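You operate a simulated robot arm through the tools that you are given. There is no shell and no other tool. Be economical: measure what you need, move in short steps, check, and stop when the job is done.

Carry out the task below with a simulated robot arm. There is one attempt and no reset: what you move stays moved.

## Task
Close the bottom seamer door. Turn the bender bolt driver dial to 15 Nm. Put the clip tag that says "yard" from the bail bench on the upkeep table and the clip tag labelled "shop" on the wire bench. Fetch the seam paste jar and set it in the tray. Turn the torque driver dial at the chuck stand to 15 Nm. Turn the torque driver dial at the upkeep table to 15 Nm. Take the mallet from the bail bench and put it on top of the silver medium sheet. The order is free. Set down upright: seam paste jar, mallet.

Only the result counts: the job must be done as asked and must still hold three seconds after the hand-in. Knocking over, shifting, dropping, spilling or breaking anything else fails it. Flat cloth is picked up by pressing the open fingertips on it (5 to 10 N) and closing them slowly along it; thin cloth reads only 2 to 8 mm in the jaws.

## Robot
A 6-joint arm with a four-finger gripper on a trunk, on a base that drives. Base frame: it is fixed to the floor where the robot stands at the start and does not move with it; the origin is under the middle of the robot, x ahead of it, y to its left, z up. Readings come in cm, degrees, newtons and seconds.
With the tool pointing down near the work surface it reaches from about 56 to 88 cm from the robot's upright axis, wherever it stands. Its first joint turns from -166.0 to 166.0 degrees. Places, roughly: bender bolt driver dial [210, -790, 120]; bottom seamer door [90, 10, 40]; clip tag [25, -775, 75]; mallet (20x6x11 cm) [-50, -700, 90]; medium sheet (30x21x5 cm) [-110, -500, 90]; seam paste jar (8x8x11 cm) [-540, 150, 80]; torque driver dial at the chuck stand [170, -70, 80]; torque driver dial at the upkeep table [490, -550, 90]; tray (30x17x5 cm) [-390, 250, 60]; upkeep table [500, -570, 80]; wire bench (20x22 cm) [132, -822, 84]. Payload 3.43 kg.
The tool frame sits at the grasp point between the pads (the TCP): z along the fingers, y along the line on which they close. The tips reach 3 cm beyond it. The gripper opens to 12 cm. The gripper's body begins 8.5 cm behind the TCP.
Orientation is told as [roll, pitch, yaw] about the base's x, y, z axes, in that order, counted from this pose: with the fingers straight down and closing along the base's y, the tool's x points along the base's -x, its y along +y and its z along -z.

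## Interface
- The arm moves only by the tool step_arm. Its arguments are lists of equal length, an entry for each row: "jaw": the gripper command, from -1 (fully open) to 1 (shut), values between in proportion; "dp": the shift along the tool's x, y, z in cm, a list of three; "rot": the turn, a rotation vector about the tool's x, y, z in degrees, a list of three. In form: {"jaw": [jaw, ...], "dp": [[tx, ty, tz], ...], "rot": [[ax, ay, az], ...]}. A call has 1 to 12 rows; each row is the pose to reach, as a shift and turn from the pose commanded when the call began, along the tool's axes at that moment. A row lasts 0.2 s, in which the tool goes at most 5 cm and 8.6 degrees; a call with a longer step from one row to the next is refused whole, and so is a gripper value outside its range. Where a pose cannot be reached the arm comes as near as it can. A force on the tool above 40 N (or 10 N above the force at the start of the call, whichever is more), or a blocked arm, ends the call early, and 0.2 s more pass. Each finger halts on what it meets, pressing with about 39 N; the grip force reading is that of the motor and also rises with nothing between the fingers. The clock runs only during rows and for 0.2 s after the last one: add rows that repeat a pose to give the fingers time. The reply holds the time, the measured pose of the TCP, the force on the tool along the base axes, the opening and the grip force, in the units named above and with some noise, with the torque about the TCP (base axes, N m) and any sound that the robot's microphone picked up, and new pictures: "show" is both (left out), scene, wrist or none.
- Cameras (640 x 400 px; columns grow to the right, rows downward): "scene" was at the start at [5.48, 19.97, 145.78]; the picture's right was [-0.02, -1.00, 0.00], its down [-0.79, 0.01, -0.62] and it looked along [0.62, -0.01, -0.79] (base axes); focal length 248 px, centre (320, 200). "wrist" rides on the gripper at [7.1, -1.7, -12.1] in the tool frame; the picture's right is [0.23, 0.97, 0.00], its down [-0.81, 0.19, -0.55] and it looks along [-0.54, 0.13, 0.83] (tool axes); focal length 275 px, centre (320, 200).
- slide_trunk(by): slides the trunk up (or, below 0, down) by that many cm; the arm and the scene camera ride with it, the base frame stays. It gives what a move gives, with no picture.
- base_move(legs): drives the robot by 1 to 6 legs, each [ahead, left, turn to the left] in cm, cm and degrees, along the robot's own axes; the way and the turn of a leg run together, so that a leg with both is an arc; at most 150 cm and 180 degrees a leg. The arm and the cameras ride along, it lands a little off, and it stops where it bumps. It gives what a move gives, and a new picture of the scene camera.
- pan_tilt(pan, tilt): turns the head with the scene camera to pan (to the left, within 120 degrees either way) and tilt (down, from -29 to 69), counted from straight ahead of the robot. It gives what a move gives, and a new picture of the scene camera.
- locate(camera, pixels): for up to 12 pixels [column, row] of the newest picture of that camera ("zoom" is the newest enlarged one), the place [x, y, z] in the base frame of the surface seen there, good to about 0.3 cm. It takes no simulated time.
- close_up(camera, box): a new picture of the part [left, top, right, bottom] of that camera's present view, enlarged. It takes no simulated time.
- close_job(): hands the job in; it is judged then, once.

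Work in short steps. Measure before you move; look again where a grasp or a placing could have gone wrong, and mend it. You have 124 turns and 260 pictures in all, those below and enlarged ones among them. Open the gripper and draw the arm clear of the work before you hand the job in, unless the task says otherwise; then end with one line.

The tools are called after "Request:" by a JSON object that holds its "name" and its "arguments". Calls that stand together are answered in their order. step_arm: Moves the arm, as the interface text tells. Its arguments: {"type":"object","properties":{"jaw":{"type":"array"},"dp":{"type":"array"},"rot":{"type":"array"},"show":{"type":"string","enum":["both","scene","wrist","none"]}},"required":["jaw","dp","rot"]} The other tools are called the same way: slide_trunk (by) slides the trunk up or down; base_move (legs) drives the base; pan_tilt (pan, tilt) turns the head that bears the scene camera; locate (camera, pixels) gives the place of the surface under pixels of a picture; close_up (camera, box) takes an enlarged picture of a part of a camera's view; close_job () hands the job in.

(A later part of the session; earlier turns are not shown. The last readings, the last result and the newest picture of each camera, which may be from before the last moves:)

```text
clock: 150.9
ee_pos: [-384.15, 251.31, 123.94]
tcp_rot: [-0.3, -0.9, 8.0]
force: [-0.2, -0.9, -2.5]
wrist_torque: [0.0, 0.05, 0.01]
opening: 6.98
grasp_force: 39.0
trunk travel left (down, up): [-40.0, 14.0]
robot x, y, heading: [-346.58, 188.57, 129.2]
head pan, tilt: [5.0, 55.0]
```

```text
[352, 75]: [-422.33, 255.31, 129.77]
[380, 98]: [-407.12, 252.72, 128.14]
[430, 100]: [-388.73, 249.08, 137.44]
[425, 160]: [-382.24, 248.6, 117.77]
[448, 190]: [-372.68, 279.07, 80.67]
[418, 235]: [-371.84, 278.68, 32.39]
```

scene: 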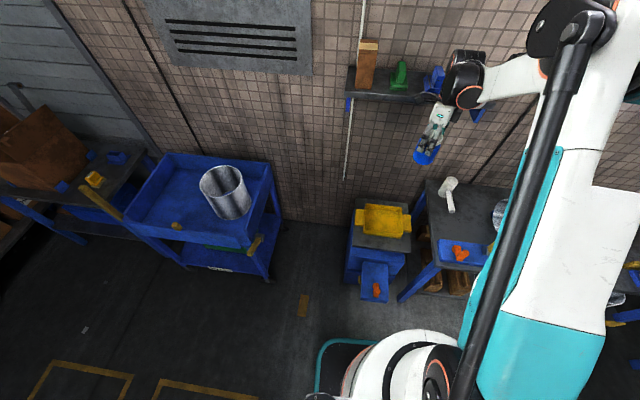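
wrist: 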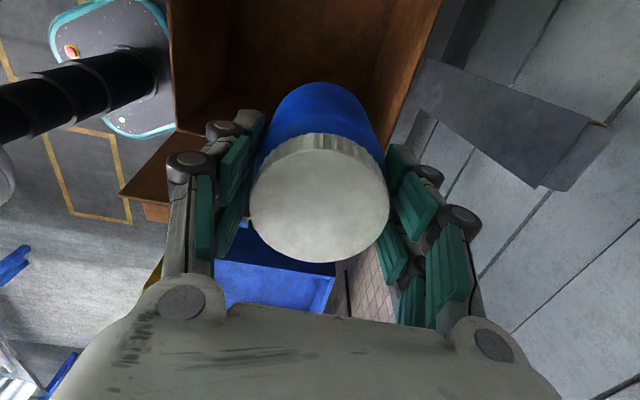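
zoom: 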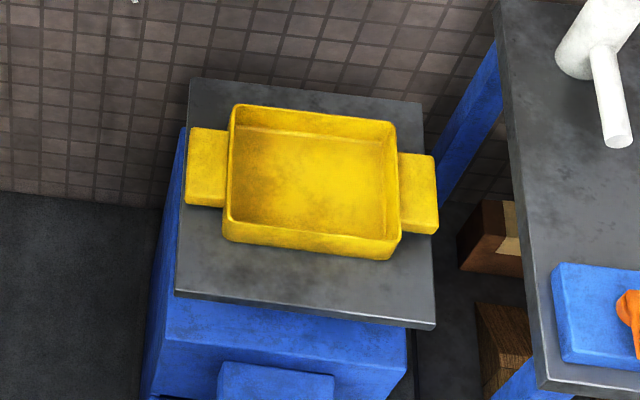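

Tray centre is (-389,251), its floor z≈62.6 and rim 66. I lower the trunk by 30 cm and centre the jar above the tray.

Request:
{"name": "step_arm", "arguments": {"jaw": [0.7, 0.7], "dp": [[2.5, 0.2, 0], [4.9, 0.3, 0]], "rot": [[0, 0, 0], [0, 0, 0]], "show": "none"}}

Request:
{"name": "slide_trunk", "arguments": {"by": -30}}

Request:
{"name": "step_arm", "arguments": {"jaw": [0.7, 0.7, 0.7], "dp": [[0, 0, 4], [0, 0, 8], [0, 0, 12]], "rot": [[0, 0, 0], [0, 0, 0], [0, 0, 0]]}}

```text
clock: 151.5
ee_pos: [-389.02, 250.97, 123.65]
tcp_rot: [-0.3, -1.0, 8.0]
force: [0.2, 0.3, -2.0]
wrist_torque: [-0.03, 0.0, 0.01]
opening: 7.02
grasp_force: 39.2
trunk travel left (down, up): [-40.0, 14.0]
robot x, y, heading: [-346.44, 188.6, 129.2]
head pan, tilt: [5.0, 55.0]
```

```text
clock: 154.5
ee_pos: [-388.94, 250.91, 93.71]
tcp_rot: [-0.3, -1.0, 7.9]
force: [0.2, 1.2, -3.3]
wrist_torque: [-0.03, 0.01, 0.0]
opening: 6.99
grasp_force: 38.8
trunk travel left (down, up): [-10.0, 44.0]
robot x, y, heading: [-346.75, 188.77, 129.3]
head pan, tilt: [5.0, 55.0]
```

```text
clock: 155.3
ee_pos: [-388.76, 250.83, 81.79]
tcp_rot: [-0.3, -0.9, 7.9]
force: [0.5, 0.2, -2.6]
wrist_torque: [-0.01, 0.01, -0.04]
opening: 7.0
grasp_force: 38.7
trunk travel left (down, up): [-10.0, 44.0]
robot x, y, heading: [-346.49, 188.73, 129.2]
head pan, tilt: [5.0, 55.0]
```

scene: 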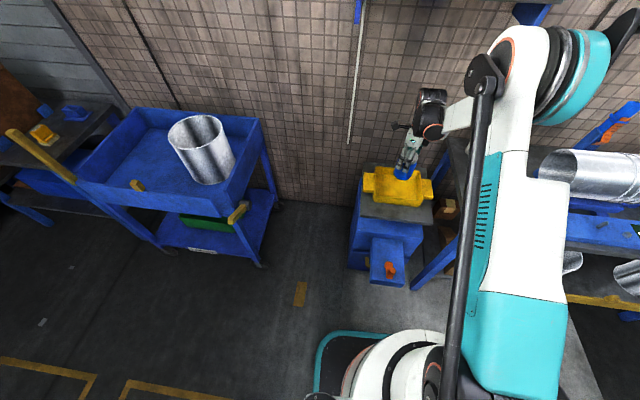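
wrist: 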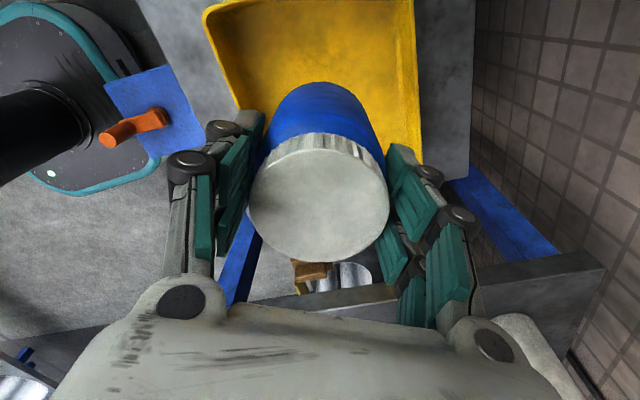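

The jar is above the tray. I lower it gently till it touches.

Request:
{"name": "step_arm", "arguments": {"jaw": [0.7, 0.7, 0.7, 0.7, 0.7, 0.7], "dp": [[0, 0, 4], [0, 0, 7.5], [0, 0, 9], [0, 0, 9.7], [0, 0, 10.2], [0, 0, 10.4]], "rot": [[0, 0, 0], [0, 0, 0], [0, 0, 0], [0, 0, 0], [0, 0, 0], [0, 0, 0]]}}

```text
clock: 156.7
ee_pos: [-388.55, 250.85, 71.29]
tcp_rot: [-0.3, -0.9, 7.9]
force: [0.0, 0.5, -2.6]
wrist_torque: [-0.04, -0.01, -0.04]
opening: 7.0
grasp_force: 38.4
trunk travel left (down, up): [-10.0, 44.0]
robot x, y, heading: [-346.82, 188.6, 129.3]
head pan, tilt: [5.0, 55.0]
```

scene: 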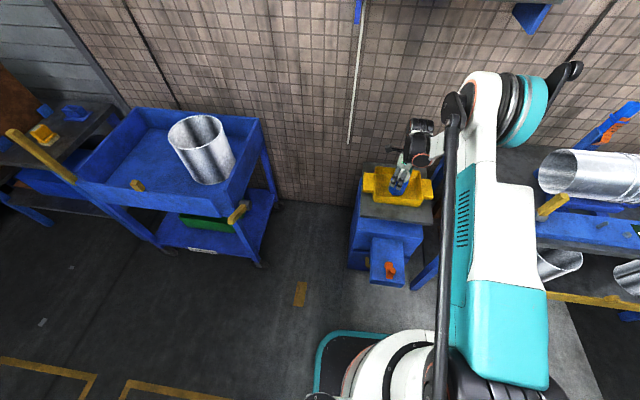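
wrist: 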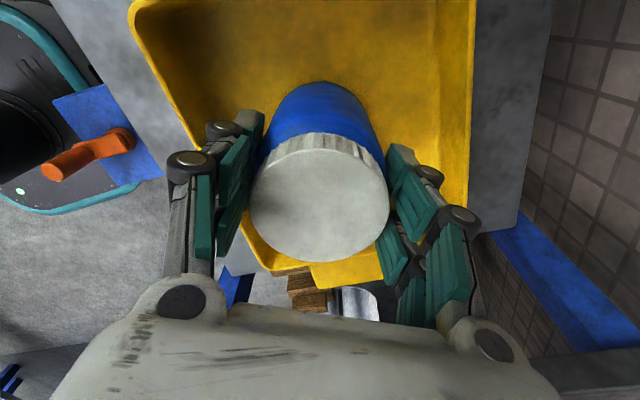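

No contact yet; I go on in small steps.

Request:
{"name": "step_arm", "arguments": {"jaw": [0.7, 0.7, 0.7, 0.7, 0.7], "dp": [[0, 0, 0.3], [0, 0, 0.6], [0, 0, 0.9], [0, 0, 1.1], [0, 0, 1.3]], "rot": [[0, 0, 0], [0, 0, 0], [0, 0, 0], [0, 0, 0], [0, 0, 0]], "show": "none"}}

```text
clock: 157.9
ee_pos: [-388.6, 250.69, 70.04]
tcp_rot: [-0.2, -0.9, 7.8]
force: [-3.8, 5.2, 26.1]
wrist_torque: [0.19, 0.11, -0.03]
opening: 7.03
grasp_force: 38.9
trunk travel left (down, up): [-10.0, 44.0]
robot x, y, heading: [-347.33, 188.92, 129.3]
head pan, tilt: [5.0, 55.0]
```

Contact at z≈70. I ease up slightly, open, and rise.

Request:
{"name": "step_arm", "arguments": {"jaw": [0.7, 0.3, -0.1, -0.5, -0.5, -0.5, -0.5, -0.5, -0.5], "dp": [[0, 0, -0.25], [0, 0, -0.25], [0, 0, -0.25], [0, 0, -0.25], [0, 0, -3], [0, 0, -7], [0, 0, -11], [0, 0, -15], [0, 0, -20]], "rot": [[0, 0, 0], [0, 0, 0], [0, 0, 0], [0, 0, 0], [0, 0, 0], [0, 0, 0], [0, 0, 0], [0, 0, 0], [0, 0, 0]]}}

```text
clock: 159.9
ee_pos: [-388.92, 250.88, 90.19]
tcp_rot: [-0.3, -0.9, 7.8]
force: [-0.2, -0.2, -0.5]
wrist_torque: [-0.02, -0.04, 0.04]
opening: 9.01
grasp_force: 0.8
trunk travel left (down, up): [-10.0, 44.0]
robot x, y, heading: [-347.07, 188.49, 129.1]
head pan, tilt: [5.0, 55.0]
```

scene: 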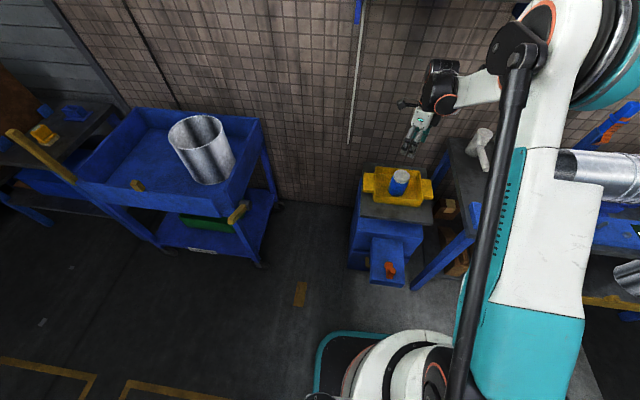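
wrist: 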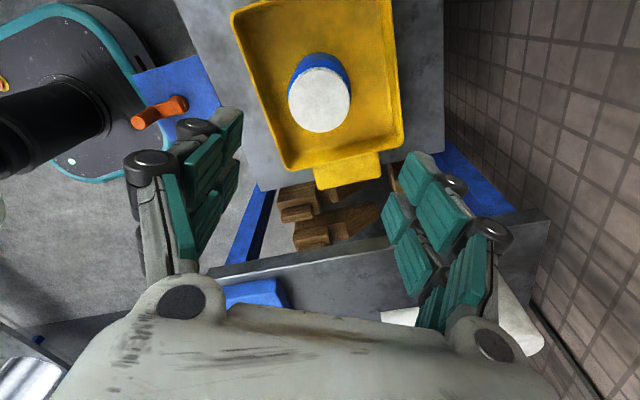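

The jar stands upright in the tray. I raise and retract the arm and go back along the known way to the open floor.

Request:
{"name": "slide_trunk", "arguments": {"by": 30}}

Request:
{"name": "step_arm", "arguments": {"jaw": [-0.2, -0.2, -0.2, -0.2], "dp": [[-2, -4, 0], [-4, -8, 0], [-6, -12, 0], [-7.5, -15.2, 0]], "rot": [[0, 0, 0], [0, 0, 0], [0, 0, 0], [0, 0, 0]], "show": "none"}}

Request:
{"name": "base_move", "arguments": {"legs": [[-26.7, -63.3, 0], [-6.7, -130, 0], [-14.7, -33.2, 0], [-37.5, -15.9, 0], [-99.4, 12.5, 0], [-41.2, 20.6, 0]]}}

```text
clock: 162.9
ee_pos: [-388.94, 250.89, 120.1]
tcp_rot: [-0.3, -0.9, 7.9]
force: [0.0, -0.3, 0.2]
wrist_torque: [0.0, 0.02, -0.01]
opening: 8.99
grasp_force: 0.0
trunk travel left (down, up): [-40.0, 14.0]
robot x, y, heading: [-346.79, 188.62, 129.3]
head pan, tilt: [5.0, 55.0]
```

```text
clock: 163.9
ee_pos: [-379.51, 236.87, 120.31]
tcp_rot: [-0.3, -0.9, 7.9]
force: [0.2, -1.4, 0.5]
wrist_torque: [0.04, 0.0, 0.0]
opening: 7.19
grasp_force: 0.1
trunk travel left (down, up): [-40.0, 14.0]
robot x, y, heading: [-346.63, 188.42, 129.4]
head pan, tilt: [5.0, 55.0]
```

```text
clock: 185.0
ee_pos: [-74.69, 193.75, 120.33]
tcp_rot: [-0.3, -0.9, 8.0]
force: [-0.2, -0.4, 0.0]
wrist_torque: [0.03, -0.02, 0.04]
opening: 7.21
grasp_force: 0.1
trunk travel left (down, up): [-40.0, 14.0]
robot x, y, heading: [-42.31, 145.93, 129.2]
head pan, tilt: [5.0, 55.0]
```

scene: 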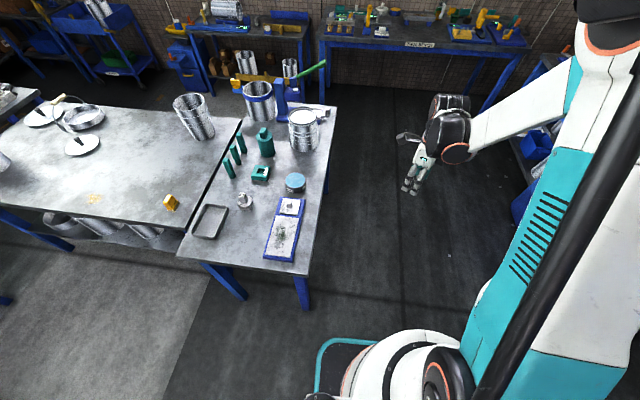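

I continue south to about (28,-100) and turn to face -y to view the other half of the shop.

Request:
{"name": "base_move", "arguments": {"legs": [[-110, 32, 0], [-124, 69, 0], [0, 0, 141]]}}

Request:
{"name": "pan_tilt", "arguments": {"pan": 0, "tilt": 15}}

Request:
{"name": "close_up", "arguments": {"camera": "scene", "box": [0, 80, 400, 300]}}

```text
clock: 203.4
ee_pos: [27.77, -156.94, 120.35]
tcp_rot: [-0.2, -0.8, 151.0]
force: [0.1, 0.1, -0.6]
wrist_torque: [-0.02, 0.01, 0.01]
opening: 7.18
grasp_force: 0.1
trunk travel left (down, up): [-40.0, 14.0]
robot x, y, heading: [30.45, -98.73, -87.4]
head pan, tilt: [5.0, 55.0]
```

scene: 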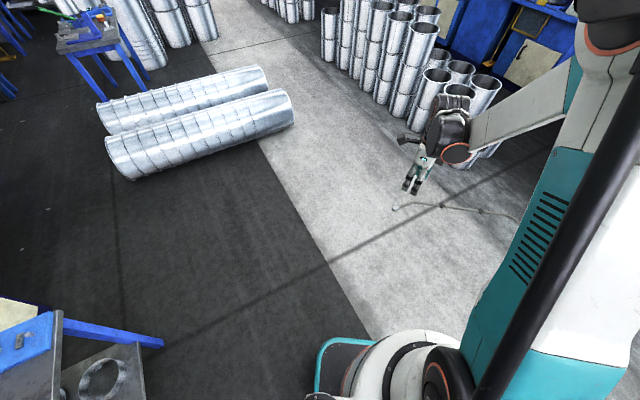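

```text
clock: 204.5
ee_pos: [27.76, -157.1, 120.43]
tcp_rot: [-0.4, -0.8, 151.1]
force: [0.2, -0.2, -0.1]
wrist_torque: [0.01, -0.03, -0.01]
opening: 7.21
grasp_force: 0.1
trunk travel left (down, up): [-40.0, 14.0]
robot x, y, heading: [30.61, -98.97, -87.3]
head pan, tilt: [0.0, 15.0]
```

scene: 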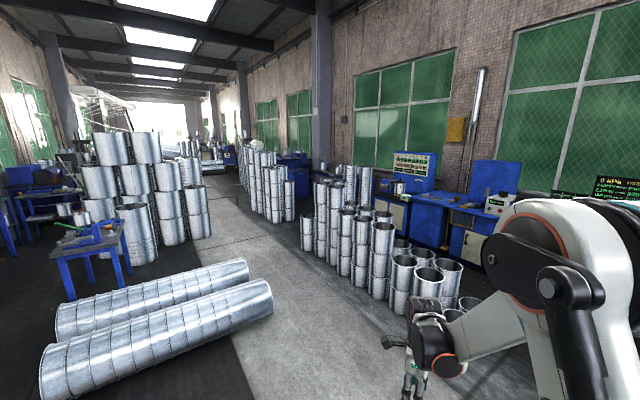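

```text
1.60 times, centred on (200, 190) of scene
```

zoom: 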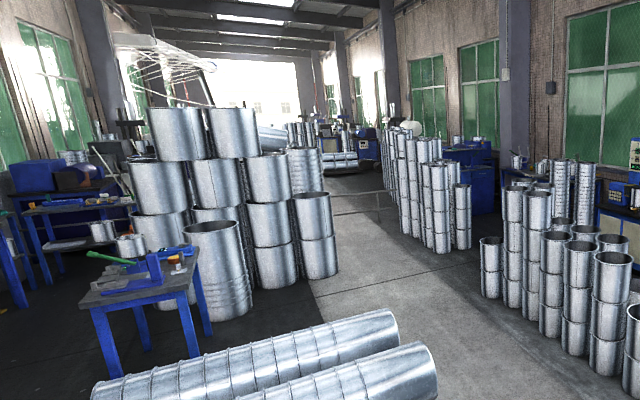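

I measure the corridor and the stacks.

Request:
{"name": "locate", "arguments": {"camera": "scene", "pixels": [[260, 300], [225, 235], [207, 237], [195, 240], [285, 220], [308, 250], [345, 275], [400, 310], [270, 280], [240, 185], [255, 330], [273, 220]]}}

Request:
{"name": "close_up", "arguments": {"camera": "scene", "box": [180, 110, 340, 230]}}

Request:
{"name": "locate", "arguments": {"camera": "zoom", "pixels": [[230, 400], [230, 330], [200, 250], [150, 200], [210, 190], [290, 350], [440, 370], [100, 180], [120, 250], [300, 240], [170, 150], [240, 300]]}}

```text
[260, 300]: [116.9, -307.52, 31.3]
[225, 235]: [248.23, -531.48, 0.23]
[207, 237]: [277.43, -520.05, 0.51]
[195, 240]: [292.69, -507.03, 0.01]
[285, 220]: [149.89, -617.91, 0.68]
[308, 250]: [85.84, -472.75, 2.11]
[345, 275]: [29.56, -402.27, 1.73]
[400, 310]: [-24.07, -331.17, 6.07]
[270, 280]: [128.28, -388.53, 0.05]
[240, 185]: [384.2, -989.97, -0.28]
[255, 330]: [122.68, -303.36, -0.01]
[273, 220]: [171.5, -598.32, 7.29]
```

```text
3.33 times, centred on (260, 170) of scene
```

zoom: 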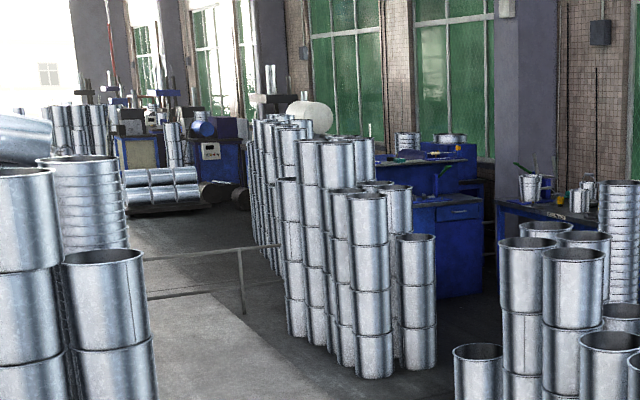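

```text
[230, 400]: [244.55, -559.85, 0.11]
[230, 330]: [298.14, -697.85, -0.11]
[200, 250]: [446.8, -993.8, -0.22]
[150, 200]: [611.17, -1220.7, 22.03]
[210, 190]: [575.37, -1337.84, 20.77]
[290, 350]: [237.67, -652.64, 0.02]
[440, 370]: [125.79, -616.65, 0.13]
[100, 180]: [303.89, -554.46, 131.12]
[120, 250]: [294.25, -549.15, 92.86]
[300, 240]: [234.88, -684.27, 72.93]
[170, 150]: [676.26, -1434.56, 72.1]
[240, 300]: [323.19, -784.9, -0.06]
```

The corridor runs toward (165,-520), with a gap in the right-hand stacks between (86,-473) and (126,-616). I drive to about (135,-460) and look right.

Request:
{"name": "base_move", "arguments": {"legs": [[146, 2.5, 0], [106.5, 30, 0], [112, 56, 0]]}}

Request:
{"name": "pan_tilt", "arguments": {"pan": -30, "tilt": 25}}

Request:
{"name": "pan_tilt", "arguments": {"pan": 25, "tilt": 20}}

```text
clock: 222.9
ee_pos: [131.22, -518.32, 120.24]
tcp_rot: [-0.2, -0.9, 151.1]
force: [0.2, -0.8, -0.8]
wrist_torque: [0.01, 0.01, 0.01]
opening: 7.21
grasp_force: 0.0
trunk travel left (down, up): [-40.0, 14.0]
robot x, y, heading: [133.91, -460.26, -87.5]
head pan, tilt: [0.0, 15.0]
```

scene: 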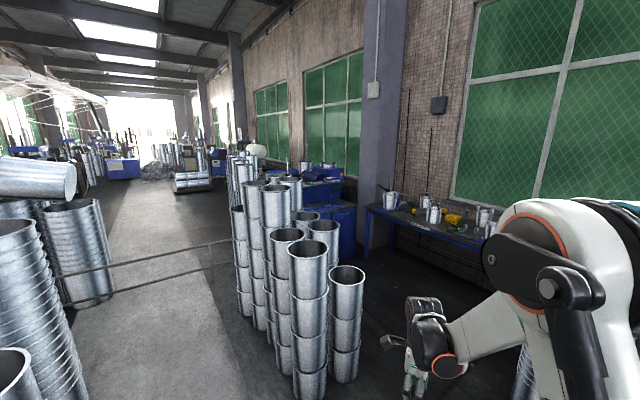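

```text
clock: 223.9
ee_pos: [131.29, -518.33, 120.19]
tcp_rot: [-0.2, -0.9, 151.1]
force: [0.7, 0.5, -0.9]
wrist_torque: [-0.02, -0.02, -0.02]
opening: 7.22
grasp_force: 0.1
trunk travel left (down, up): [-40.0, 14.0]
robot x, y, heading: [134.09, -460.28, -87.5]
head pan, tilt: [-30.0, 25.0]
```

scene: 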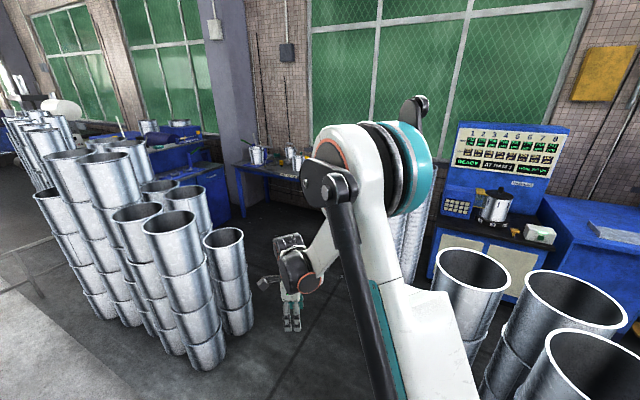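

```text
clock: 225.1
ee_pos: [131.21, -518.3, 120.3]
tcp_rot: [-0.2, -1.0, 151.1]
force: [-0.1, -0.3, -0.7]
wrist_torque: [-0.02, -0.04, 0.02]
opening: 7.21
grasp_force: 0.1
trunk travel left (down, up): [-40.0, 14.0]
robot x, y, heading: [133.84, -460.34, -87.4]
head pan, tilt: [25.0, 20.0]
```

scene: 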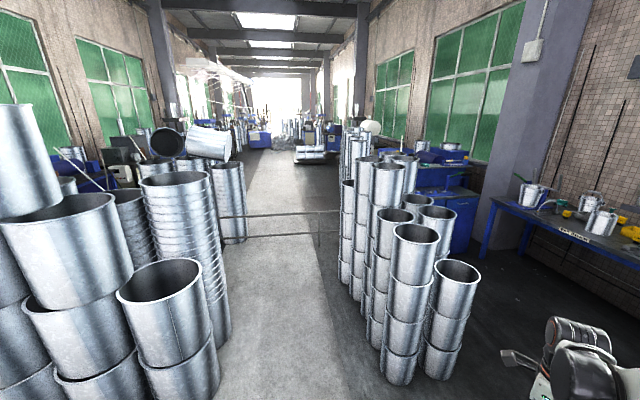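

Request:
{"name": "locate", "arguments": {"camera": "scene", "pixels": [[570, 232], [490, 205], [510, 280], [442, 370], [480, 255], [430, 170], [400, 380], [330, 245], [225, 235], [215, 310], [540, 330], [620, 210]]}}

Request:
{"name": "close_up", "arguments": {"camera": "scene", "box": [380, 130, 640, 290]}}

```text
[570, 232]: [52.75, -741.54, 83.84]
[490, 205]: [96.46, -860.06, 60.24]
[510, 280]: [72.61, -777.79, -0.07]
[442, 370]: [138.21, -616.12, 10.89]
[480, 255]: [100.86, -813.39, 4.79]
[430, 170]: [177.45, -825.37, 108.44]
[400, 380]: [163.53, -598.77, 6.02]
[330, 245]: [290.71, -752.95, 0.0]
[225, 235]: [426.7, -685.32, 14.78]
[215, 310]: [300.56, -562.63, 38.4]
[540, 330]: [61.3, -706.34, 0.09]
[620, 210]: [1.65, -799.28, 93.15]
```

```text
2.46 times, centred on (510, 210) of scene
```

zoom: 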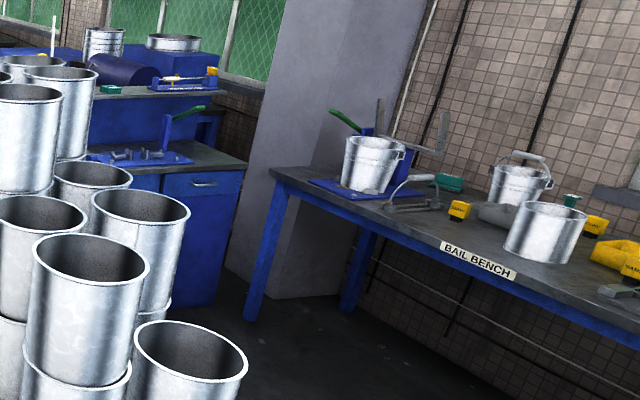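

The bail bench's front edge runs through (53,-742) and (101,-813). I pass the gap in the stacks and stop about 60 cm in front of it.

Request:
{"name": "base_move", "arguments": {"legs": [[83, -40, 0], [85, -42, 0], [0, 0, -45]]}}

Request:
{"name": "pan_tilt", "arguments": {"pan": 0, "tilt": 42}}

```text
clock: 227.5
ee_pos: [117.49, -540.25, 120.18]
tcp_rot: [-0.4, -1.1, 142.9]
force: [1.2, -0.5, -0.6]
wrist_torque: [0.09, 0.1, -0.01]
opening: 7.19
grasp_force: 0.0
trunk travel left (down, up): [-40.0, 14.0]
robot x, y, heading: [128.23, -482.61, -95.7]
head pan, tilt: [25.0, 20.0]
stopped in leg 1: the robot was blocked; the commanded pose is now the measured one
```

scene: 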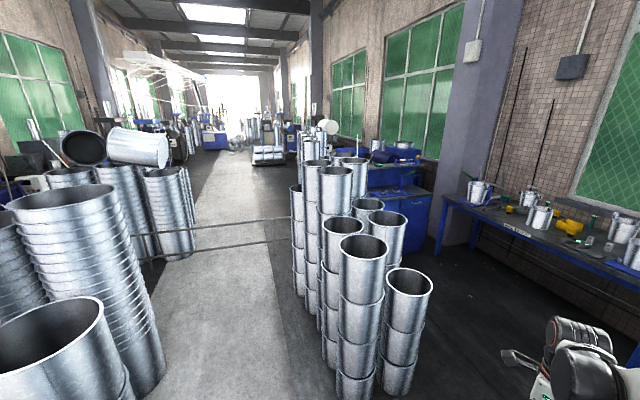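

```text
clock: 228.3
ee_pos: [117.48, -539.91, 120.3]
tcp_rot: [-0.3, -0.9, 142.8]
force: [-0.2, -0.8, 0.4]
wrist_torque: [-0.05, -0.01, 0.0]
opening: 7.21
grasp_force: 0.0
trunk travel left (down, up): [-40.0, 14.0]
robot x, y, heading: [128.36, -482.87, -95.7]
head pan, tilt: [0.0, 42.0]
```

scene: 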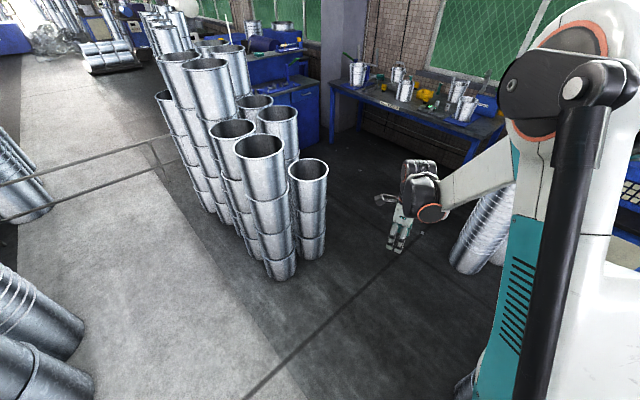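

The base was blocked at (128,-483) on its right side. I look there to see what it touched.

Request:
{"name": "pan_tilt", "arguments": {"pan": -75, "tilt": 55}}

Request:
{"name": "pan_tilt", "arguments": {"pan": -105, "tilt": 55}}

```text
clock: 229.8
ee_pos: [117.24, -539.94, 120.29]
tcp_rot: [-0.4, -0.9, 142.8]
force: [-0.5, 0.5, 0.1]
wrist_torque: [-0.01, 0.0, 0.01]
opening: 7.2
grasp_force: 0.1
trunk travel left (down, up): [-40.0, 14.0]
robot x, y, heading: [128.23, -482.93, -95.8]
head pan, tilt: [-75.0, 55.0]
```

scene: 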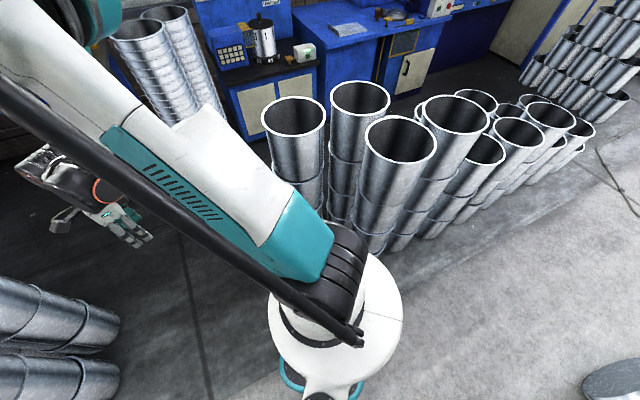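

```text
clock: 230.8
ee_pos: [117.38, -539.91, 120.3]
tcp_rot: [-0.3, -1.0, 142.8]
force: [-0.9, 0.6, -0.1]
wrist_torque: [0.02, 0.0, 0.0]
opening: 7.21
grasp_force: 0.0
trunk travel left (down, up): [-40.0, 14.0]
robot x, y, heading: [128.39, -482.57, -95.5]
head pan, tilt: [-105.0, 55.0]
```

scene: 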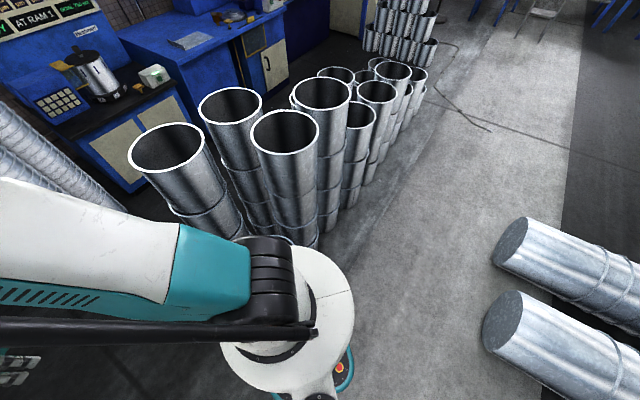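

Request:
{"name": "locate", "arguments": {"camera": "scene", "pixels": [[165, 155], [285, 145], [230, 105], [320, 95], [250, 145], [318, 145], [195, 185], [140, 170], [330, 215], [210, 225], [350, 370], [350, 345]]}}

```text
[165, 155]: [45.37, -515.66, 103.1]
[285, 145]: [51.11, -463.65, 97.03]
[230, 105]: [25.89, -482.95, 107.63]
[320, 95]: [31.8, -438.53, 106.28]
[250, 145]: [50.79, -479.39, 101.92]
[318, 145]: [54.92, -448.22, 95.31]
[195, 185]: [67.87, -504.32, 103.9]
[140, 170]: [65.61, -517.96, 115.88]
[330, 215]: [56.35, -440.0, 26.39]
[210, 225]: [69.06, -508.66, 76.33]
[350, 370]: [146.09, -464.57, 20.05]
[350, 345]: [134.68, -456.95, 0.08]
```

The base (about 43 cm half width) touched the can stack at (86,-473); the cans look untoppled. I step left, go on to (134,-530), then look at the gap again.

Request:
{"name": "base_move", "arguments": {"legs": [[0, 8, 0], [46, 3, 0]]}}

Request:
{"name": "pan_tilt", "arguments": {"pan": -60, "tilt": 50}}

Request:
{"name": "pan_tilt", "arguments": {"pan": -10, "tilt": 45}}

```text
clock: 234.2
ee_pos: [123.52, -586.3, 120.23]
tcp_rot: [-0.3, -1.1, 142.6]
force: [-0.6, 0.3, 0.2]
wrist_torque: [0.03, 0.03, -0.06]
opening: 7.2
grasp_force: 0.0
trunk travel left (down, up): [-40.0, 14.0]
robot x, y, heading: [134.57, -528.92, -95.8]
head pan, tilt: [-105.0, 55.0]
```

scene: 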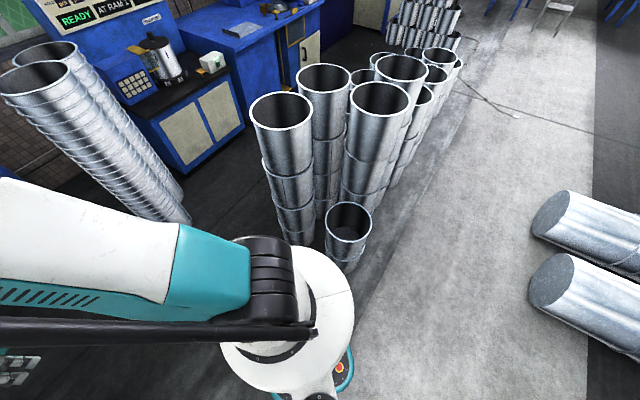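

```text
clock: 235.3
ee_pos: [123.45, -586.06, 120.3]
tcp_rot: [-0.3, -0.9, 142.6]
force: [0.1, 0.2, -1.0]
wrist_torque: [-0.04, 0.02, 0.02]
opening: 7.21
grasp_force: 0.0
trunk travel left (down, up): [-40.0, 14.0]
robot x, y, heading: [134.71, -529.04, -95.7]
head pan, tilt: [-60.0, 50.0]
```

scene: 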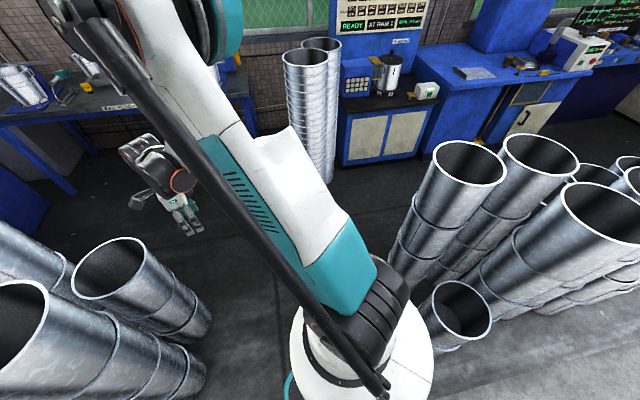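

```text
clock: 236.5
ee_pos: [123.45, -586.03, 120.29]
tcp_rot: [-0.4, -0.9, 142.5]
force: [0.2, 0.6, -0.1]
wrist_torque: [0.03, -0.01, -0.02]
opening: 7.18
grasp_force: 0.1
trunk travel left (down, up): [-40.0, 14.0]
robot x, y, heading: [134.52, -528.69, -95.8]
head pan, tilt: [-10.0, 45.0]
```

scene: 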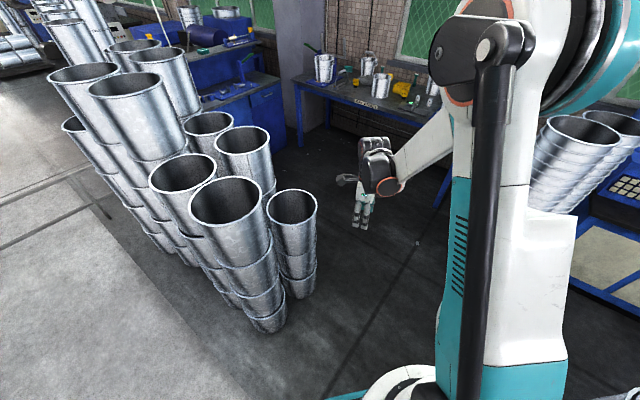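

Request:
{"name": "locate", "arguments": {"camera": "scene", "pixels": [[302, 297], [268, 331], [316, 285], [270, 200], [292, 190], [330, 350], [560, 200], [350, 102], [440, 190], [300, 145], [250, 320], [390, 330]]}}

Request:
{"name": "pan_tilt", "arguments": {"pan": -85, "tilt": 60}}

```text
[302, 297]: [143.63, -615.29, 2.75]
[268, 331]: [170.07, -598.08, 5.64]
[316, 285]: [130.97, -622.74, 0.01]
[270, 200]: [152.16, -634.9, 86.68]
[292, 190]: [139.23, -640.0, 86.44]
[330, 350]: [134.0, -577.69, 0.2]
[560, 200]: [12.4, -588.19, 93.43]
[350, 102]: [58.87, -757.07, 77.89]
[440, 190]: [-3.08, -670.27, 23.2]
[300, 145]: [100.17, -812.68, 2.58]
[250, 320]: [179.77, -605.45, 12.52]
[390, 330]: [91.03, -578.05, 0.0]
```

```text
clock: 237.9
ee_pos: [123.49, -586.04, 120.23]
tcp_rot: [-0.4, -0.8, 142.7]
force: [-0.4, -0.8, 1.3]
wrist_torque: [0.0, 0.0, 0.05]
opening: 7.19
grasp_force: 0.1
trunk travel left (down, up): [-40.0, 14.0]
robot x, y, heading: [134.59, -528.78, -95.7]
head pan, tilt: [-85.0, 60.0]
```

scene: 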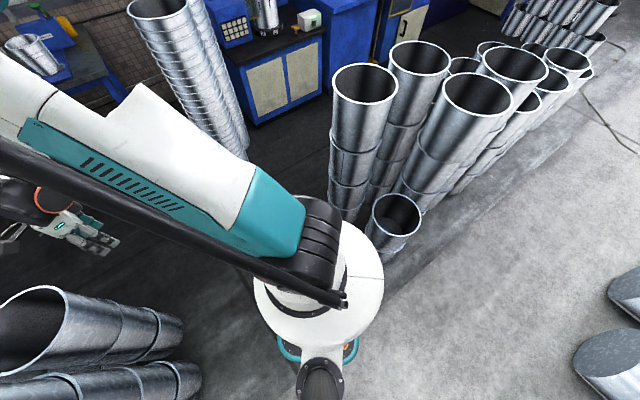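

Request:
{"name": "locate", "arguments": {"camera": "scene", "pixels": [[395, 240], [372, 215], [420, 215], [385, 250], [345, 210], [330, 180], [360, 90], [395, 215], [240, 150], [190, 100]]}}

```text
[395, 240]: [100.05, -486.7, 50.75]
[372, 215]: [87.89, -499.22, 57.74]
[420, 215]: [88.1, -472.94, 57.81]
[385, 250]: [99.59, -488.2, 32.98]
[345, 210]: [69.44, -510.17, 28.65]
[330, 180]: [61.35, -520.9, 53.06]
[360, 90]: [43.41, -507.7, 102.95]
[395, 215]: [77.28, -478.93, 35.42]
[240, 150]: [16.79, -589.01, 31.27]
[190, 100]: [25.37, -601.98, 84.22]
```

The short can's surface matches its earlier place, so it did not move. I continue through the gap to (62,-638) and face the bail bench.

Request:
{"name": "base_move", "arguments": {"legs": [[46.8, -35.5, 0], [69, -26, 0], [0, 0, -45]]}}

Request:
{"name": "pan_tilt", "arguments": {"pan": 5, "tilt": 45}}

```text
clock: 247.0
ee_pos: [13.99, -671.14, 120.25]
tcp_rot: [-0.4, -0.9, 97.6]
force: [-0.5, -0.2, 0.0]
wrist_torque: [-0.03, -0.02, 0.0]
opening: 7.18
grasp_force: 0.1
trunk travel left (down, up): [-40.0, 14.0]
robot x, y, heading: [62.27, -638.55, -140.7]
head pan, tilt: [-85.0, 60.0]
```

scene: 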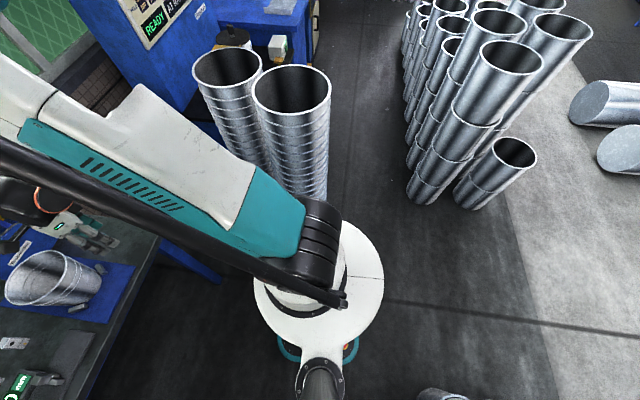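

```text
clock: 248.6
ee_pos: [14.03, -671.11, 120.26]
tcp_rot: [-0.5, -0.9, 97.6]
force: [-0.6, -0.3, -0.4]
wrist_torque: [-0.02, 0.0, 0.01]
opening: 7.22
grasp_force: 0.1
trunk travel left (down, up): [-40.0, 14.0]
robot x, y, heading: [62.42, -638.88, -140.8]
head pan, tilt: [5.0, 45.0]
```

scene: 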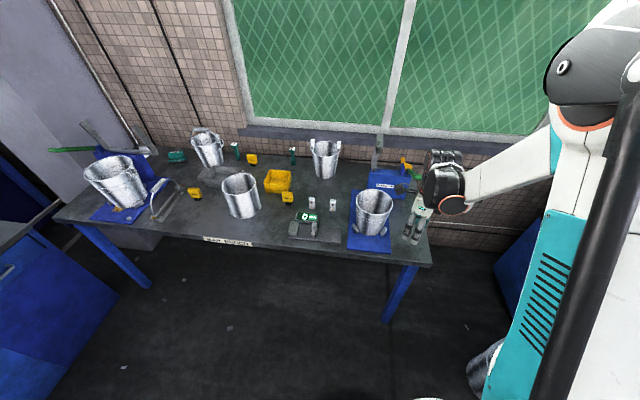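

Request:
{"name": "close_up", "arguments": {"camera": "scene", "box": [150, 120, 310, 220]}}

Request:
{"name": "close_up", "arguments": {"camera": "scene", "box": [280, 130, 440, 260]}}

```text
4.00 times, centred on (230, 170) of scene
```

zoom: 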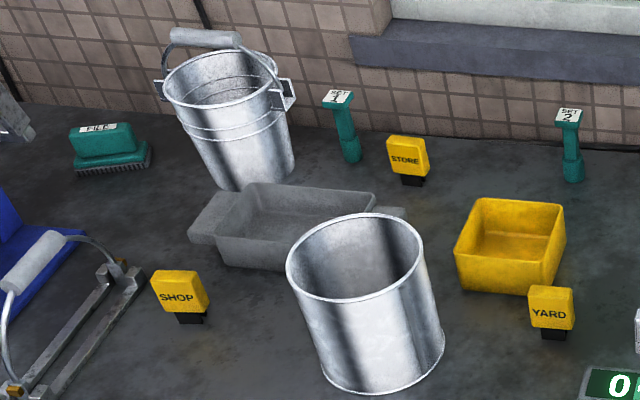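

```text
3.08 times, centred on (360, 195) of scene
```

zoom: 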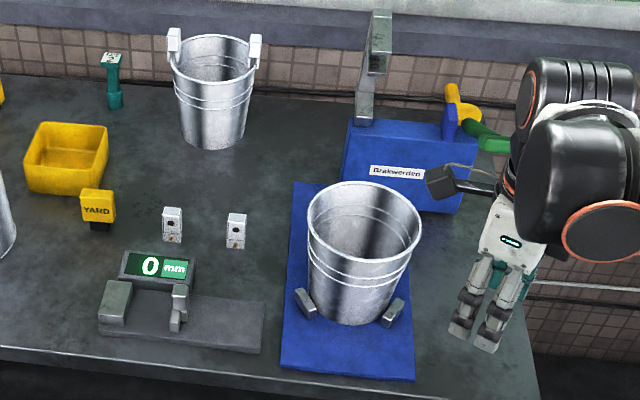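

Request:
{"name": "locate", "arguments": {"camera": "scene", "pixels": [[194, 190], [197, 199], [194, 203], [287, 194], [288, 203], [288, 207], [394, 160], [403, 175], [407, 161], [390, 180], [240, 215], [300, 215]]}}

Request:
{"name": "step_arm", "arguments": {"jaw": [-0.2, -0.2, -0.2, -0.2, -0.2, -0.2], "dp": [[0, 4.5, 0], [0, 9, 0], [0, 13.5, 0], [0, 18, 0], [0, 22, 0], [0, 26, 0]], "rot": [[0, 0, 0], [0, 0, 0], [0, 0, 0], [0, 0, 0], [0, 0, 0], [0, 0, 0]]}}

```text
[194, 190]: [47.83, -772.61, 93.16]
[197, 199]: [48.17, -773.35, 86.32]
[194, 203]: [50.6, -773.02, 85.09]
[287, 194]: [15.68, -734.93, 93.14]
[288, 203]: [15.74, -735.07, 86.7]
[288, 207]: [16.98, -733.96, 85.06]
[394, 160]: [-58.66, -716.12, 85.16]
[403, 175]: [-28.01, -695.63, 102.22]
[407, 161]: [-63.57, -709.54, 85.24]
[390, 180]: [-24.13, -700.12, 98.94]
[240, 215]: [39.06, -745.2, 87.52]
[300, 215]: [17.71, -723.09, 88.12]
```

```text
clock: 250.0
ee_pos: [-11.94, -674.7, 120.12]
tcp_rot: [-0.3, -0.9, 97.6]
force: [-0.4, -0.1, -0.1]
wrist_torque: [0.01, -0.01, 0.0]
opening: 7.21
grasp_force: 0.2
trunk travel left (down, up): [-40.0, 14.0]
robot x, y, heading: [62.49, -638.71, -140.8]
head pan, tilt: [5.0, 45.0]
```

scene: 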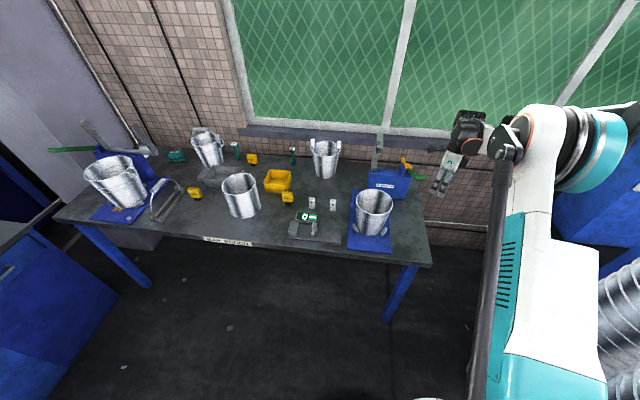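
wrist: 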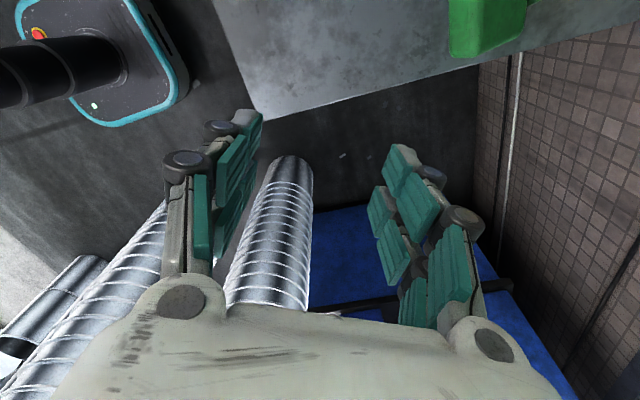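

Request:
{"name": "close_up", "arguments": {"camera": "scene", "box": [350, 130, 440, 200]}}

Request:
{"name": "locate", "arguments": {"camera": "zoom", "pixels": [[390, 215], [430, 260], [460, 285], [500, 300], [530, 310], [560, 300], [400, 240], [420, 290], [470, 310], [515, 285], [350, 300], [180, 250]]}}

```text
5.71 times, centred on (395, 165) of scene
```

zoom: 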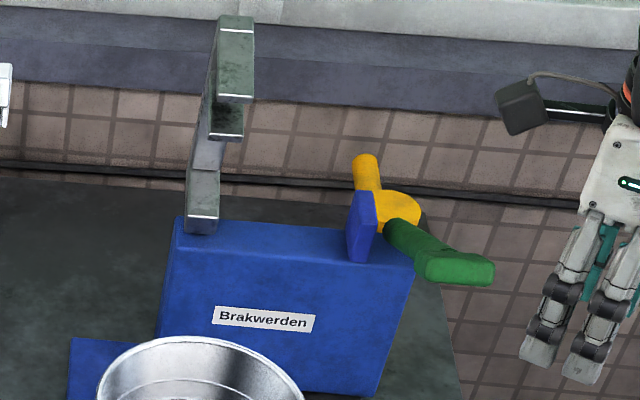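

```text
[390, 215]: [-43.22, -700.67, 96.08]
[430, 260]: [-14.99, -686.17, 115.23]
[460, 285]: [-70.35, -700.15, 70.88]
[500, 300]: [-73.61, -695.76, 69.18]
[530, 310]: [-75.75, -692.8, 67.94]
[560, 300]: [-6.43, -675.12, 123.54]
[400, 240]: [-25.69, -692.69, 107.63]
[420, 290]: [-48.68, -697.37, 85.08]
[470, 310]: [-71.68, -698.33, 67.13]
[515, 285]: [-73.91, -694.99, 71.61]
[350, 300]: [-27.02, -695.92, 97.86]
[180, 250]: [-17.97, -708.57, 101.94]
```

Request:
{"name": "locate", "arguments": {"camera": "scene", "pixels": [[431, 262], [384, 320], [427, 190], [440, 225], [470, 235], [60, 215], [228, 240], [100, 215], [345, 250]]}}

Request:
{"name": "pan_tilt", "arguments": {"pan": -30, "tilt": 50}}

```text
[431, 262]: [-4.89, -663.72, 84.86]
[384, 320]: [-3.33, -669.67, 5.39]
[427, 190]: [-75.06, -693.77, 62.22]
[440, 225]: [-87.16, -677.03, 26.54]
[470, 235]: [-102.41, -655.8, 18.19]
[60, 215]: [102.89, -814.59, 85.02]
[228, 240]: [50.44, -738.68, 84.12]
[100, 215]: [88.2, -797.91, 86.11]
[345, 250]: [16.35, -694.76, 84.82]
```

```text
clock: 251.0
ee_pos: [-11.73, -674.58, 120.19]
tcp_rot: [-0.4, -0.8, 97.6]
force: [0.6, -0.4, 0.5]
wrist_torque: [0.02, 0.02, -0.01]
opening: 7.2
grasp_force: 0.0
trunk travel left (down, up): [-40.0, 14.0]
robot x, y, heading: [62.43, -638.65, -140.9]
head pan, tilt: [-30.0, 50.0]
```

scene: 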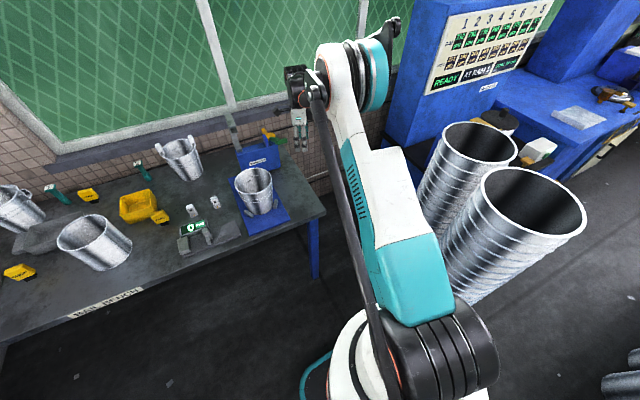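

The mallet's yellow head is behind the blue machine at about (-43,-700). I raise the trunk, drive to ~(30,-650), and view it from above with the wrist camera.

Request:
{"name": "slide_trunk", "arguments": {"by": 8}}

Request:
{"name": "base_move", "arguments": {"legs": [[32, -10, 0], [0, 0, -5]]}}

Request:
{"name": "step_arm", "arguments": {"jaw": [-0.6, -0.6], "dp": [[0, 0, 0], [0, 0, 0]], "rot": [[0, 0, 0], [0, 0, 0]]}}

```text
clock: 252.2
ee_pos: [-11.8, -674.67, 128.22]
tcp_rot: [-0.5, -0.9, 97.6]
force: [-0.1, -0.1, -0.4]
wrist_torque: [-0.01, -0.02, 0.02]
opening: 7.18
grasp_force: 0.0
trunk travel left (down, up): [-48.0, 6.0]
robot x, y, heading: [62.34, -639.05, -140.9]
head pan, tilt: [-30.0, 50.0]
```

```text
clock: 254.9
ee_pos: [-45.58, -680.72, 128.19]
tcp_rot: [-0.5, -0.9, 92.8]
force: [-0.1, -0.7, -0.3]
wrist_torque: [-0.02, -0.02, 0.05]
opening: 7.21
grasp_force: 0.2
trunk travel left (down, up): [-48.0, 6.0]
robot x, y, heading: [31.34, -650.98, -145.8]
head pan, tilt: [-30.0, 50.0]
```

scene: 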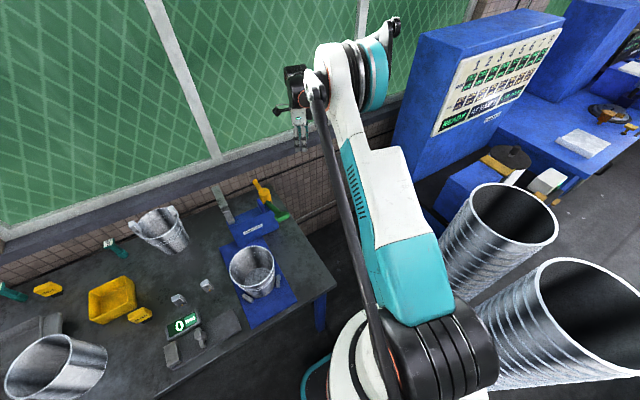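

```text
clock: 255.5
ee_pos: [-45.43, -680.71, 128.36]
tcp_rot: [-0.4, -1.0, 92.8]
force: [0.2, -0.3, 0.0]
wrist_torque: [-0.01, 0.01, 0.01]
opening: 9.61
grasp_force: 0.0
trunk travel left (down, up): [-48.0, 6.0]
robot x, y, heading: [31.44, -650.99, -146.0]
head pan, tilt: [-30.0, 50.0]
```

scene: 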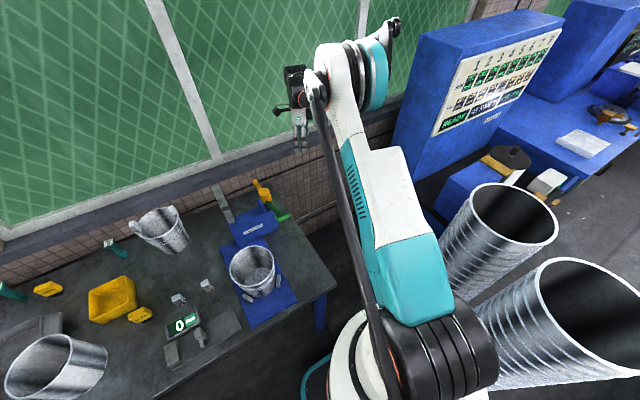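
wrist: 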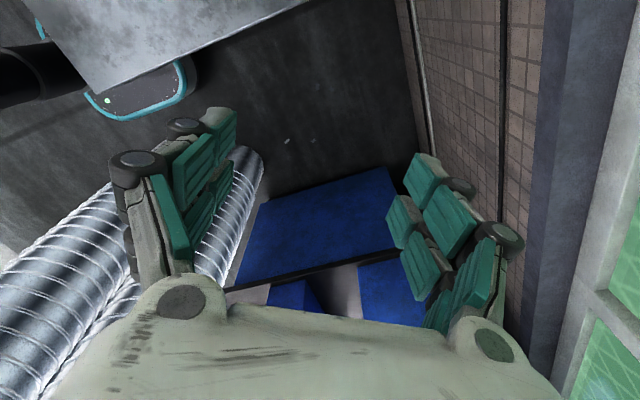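

Request:
{"name": "close_up", "arguments": {"camera": "scene", "box": [205, 160, 315, 240]}}

Request:
{"name": "locate", "arguments": {"camera": "zoom", "pixels": [[290, 120], [310, 140], [330, 175], [350, 200], [370, 185], [390, 220], [420, 260], [450, 310], [340, 165], [480, 320], [260, 330], [385, 205]]}}

```text
5.00 times, centred on (260, 200) of scene
```

zoom: 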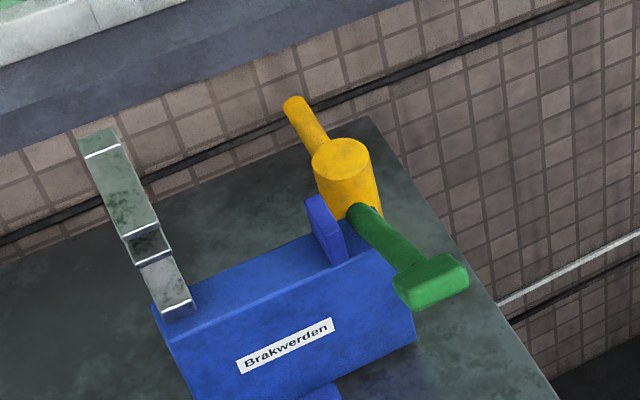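

```text
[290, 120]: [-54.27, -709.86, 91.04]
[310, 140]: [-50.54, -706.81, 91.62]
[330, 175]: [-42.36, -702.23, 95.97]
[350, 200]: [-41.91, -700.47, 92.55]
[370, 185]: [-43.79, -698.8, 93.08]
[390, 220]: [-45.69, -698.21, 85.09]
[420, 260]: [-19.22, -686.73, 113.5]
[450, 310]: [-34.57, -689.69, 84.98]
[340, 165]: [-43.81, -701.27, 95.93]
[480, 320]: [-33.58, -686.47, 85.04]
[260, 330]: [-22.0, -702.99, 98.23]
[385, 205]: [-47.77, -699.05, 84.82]
```

Request:
{"name": "locate", "arguments": {"camera": "zoom", "pixels": [[365, 212], [385, 240], [410, 285], [325, 215], [338, 255], [385, 250], [250, 265], [345, 140], [318, 160], [368, 160], [294, 100], [305, 240]]}}

```text
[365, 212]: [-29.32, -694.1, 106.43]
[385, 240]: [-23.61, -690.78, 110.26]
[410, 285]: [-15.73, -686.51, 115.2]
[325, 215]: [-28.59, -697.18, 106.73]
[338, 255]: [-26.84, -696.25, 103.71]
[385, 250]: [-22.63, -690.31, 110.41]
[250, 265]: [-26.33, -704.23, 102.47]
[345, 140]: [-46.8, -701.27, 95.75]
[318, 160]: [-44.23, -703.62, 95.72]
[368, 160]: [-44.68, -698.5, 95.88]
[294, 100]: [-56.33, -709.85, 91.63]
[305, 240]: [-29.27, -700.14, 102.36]
```

The mallet stands upright: head centre (-44.4,-701.2), top z≈96, handle pointing to (-56,-710) at z≈91. I drive 5 cm closer and turn the hand so it will close across the handle direction.

Request:
{"name": "base_move", "arguments": {"legs": [[5, 0, 0]]}}

Request:
{"name": "step_arm", "arguments": {"jaw": [-0.6, -0.6, -0.6, -0.6, -0.6, -0.6, -0.6, -0.6, -0.6, -0.6, -0.6, -0.6], "dp": [[0, 0, 0], [0, 0, 0], [0, 0, 0], [0, 0, 0], [0, 0, 0], [0, 0, 0], [0, 0, 0], [0, 0, 0], [0, 0, 0], [0, 0, 0], [0, 0, 0], [0, 0, 0]], "rot": [[0, 0, -8.5], [0, 0, -17], [0, 0, -25.5], [0, 0, -34], [0, 0, -42.5], [0, 0, -51], [0, 0, -59.5], [0, 0, -68], [0, 0, -76.5], [0, 0, -85], [0, 0, -93.5], [0, 0, -102]], "show": "none"}}

Request:
{"name": "step_arm", "arguments": {"jaw": [-0.6, -0.6, -0.6], "dp": [[0, 0, 0], [0, 0, 0], [0, 0, 0]], "rot": [[0, 0, -8], [0, 0, -16], [0, 0, -21.7]]}}

```text
clock: 256.4
ee_pos: [-49.89, -683.8, 128.04]
tcp_rot: [-0.5, -1.1, 92.9]
force: [-1.7, -0.1, -0.6]
wrist_torque: [0.06, -0.08, 0.0]
opening: 9.58
grasp_force: 0.0
trunk travel left (down, up): [-48.0, 6.0]
robot x, y, heading: [27.41, -654.08, -145.7]
head pan, tilt: [-30.0, 50.0]
```

scene: 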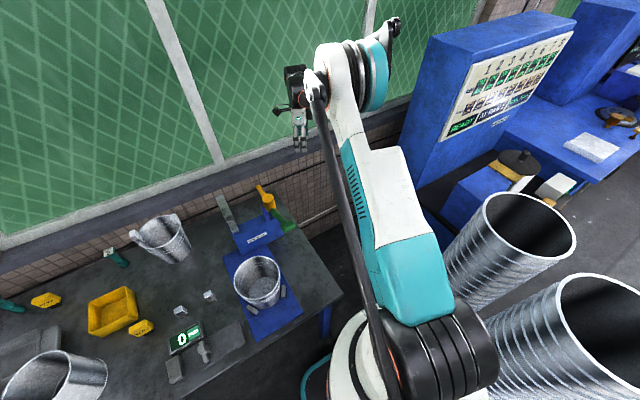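

```text
clock: 259.0
ee_pos: [-49.59, -683.58, 128.16]
tcp_rot: [-0.9, 0.5, -165.1]
force: [1.1, -0.1, 0.0]
wrist_torque: [0.04, -0.01, -0.02]
opening: 9.58
grasp_force: 0.1
trunk travel left (down, up): [-48.0, 6.0]
robot x, y, heading: [27.01, -654.08, -145.7]
head pan, tilt: [-30.0, 50.0]
```

```text
clock: 259.8
ee_pos: [-49.58, -683.7, 128.21]
tcp_rot: [-0.6, 0.8, -143.4]
force: [-0.5, 0.0, 1.4]
wrist_torque: [0.01, -0.01, -0.02]
opening: 9.59
grasp_force: 0.0
trunk travel left (down, up): [-48.0, 6.0]
robot x, y, heading: [27.45, -653.99, -145.8]
head pan, tilt: [-30.0, 50.0]
```

scene: 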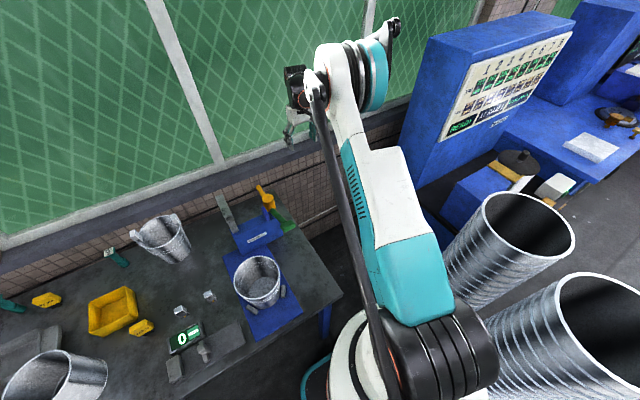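
wrist: 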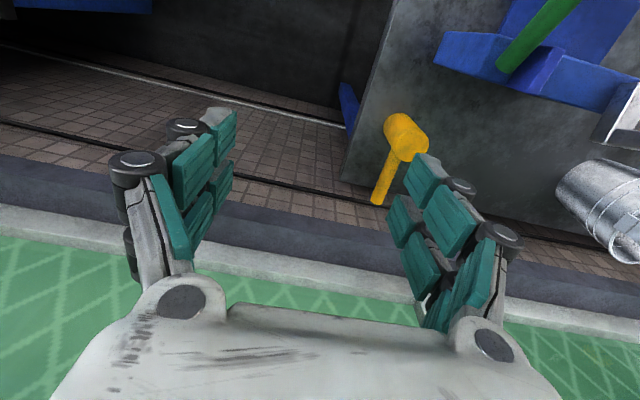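

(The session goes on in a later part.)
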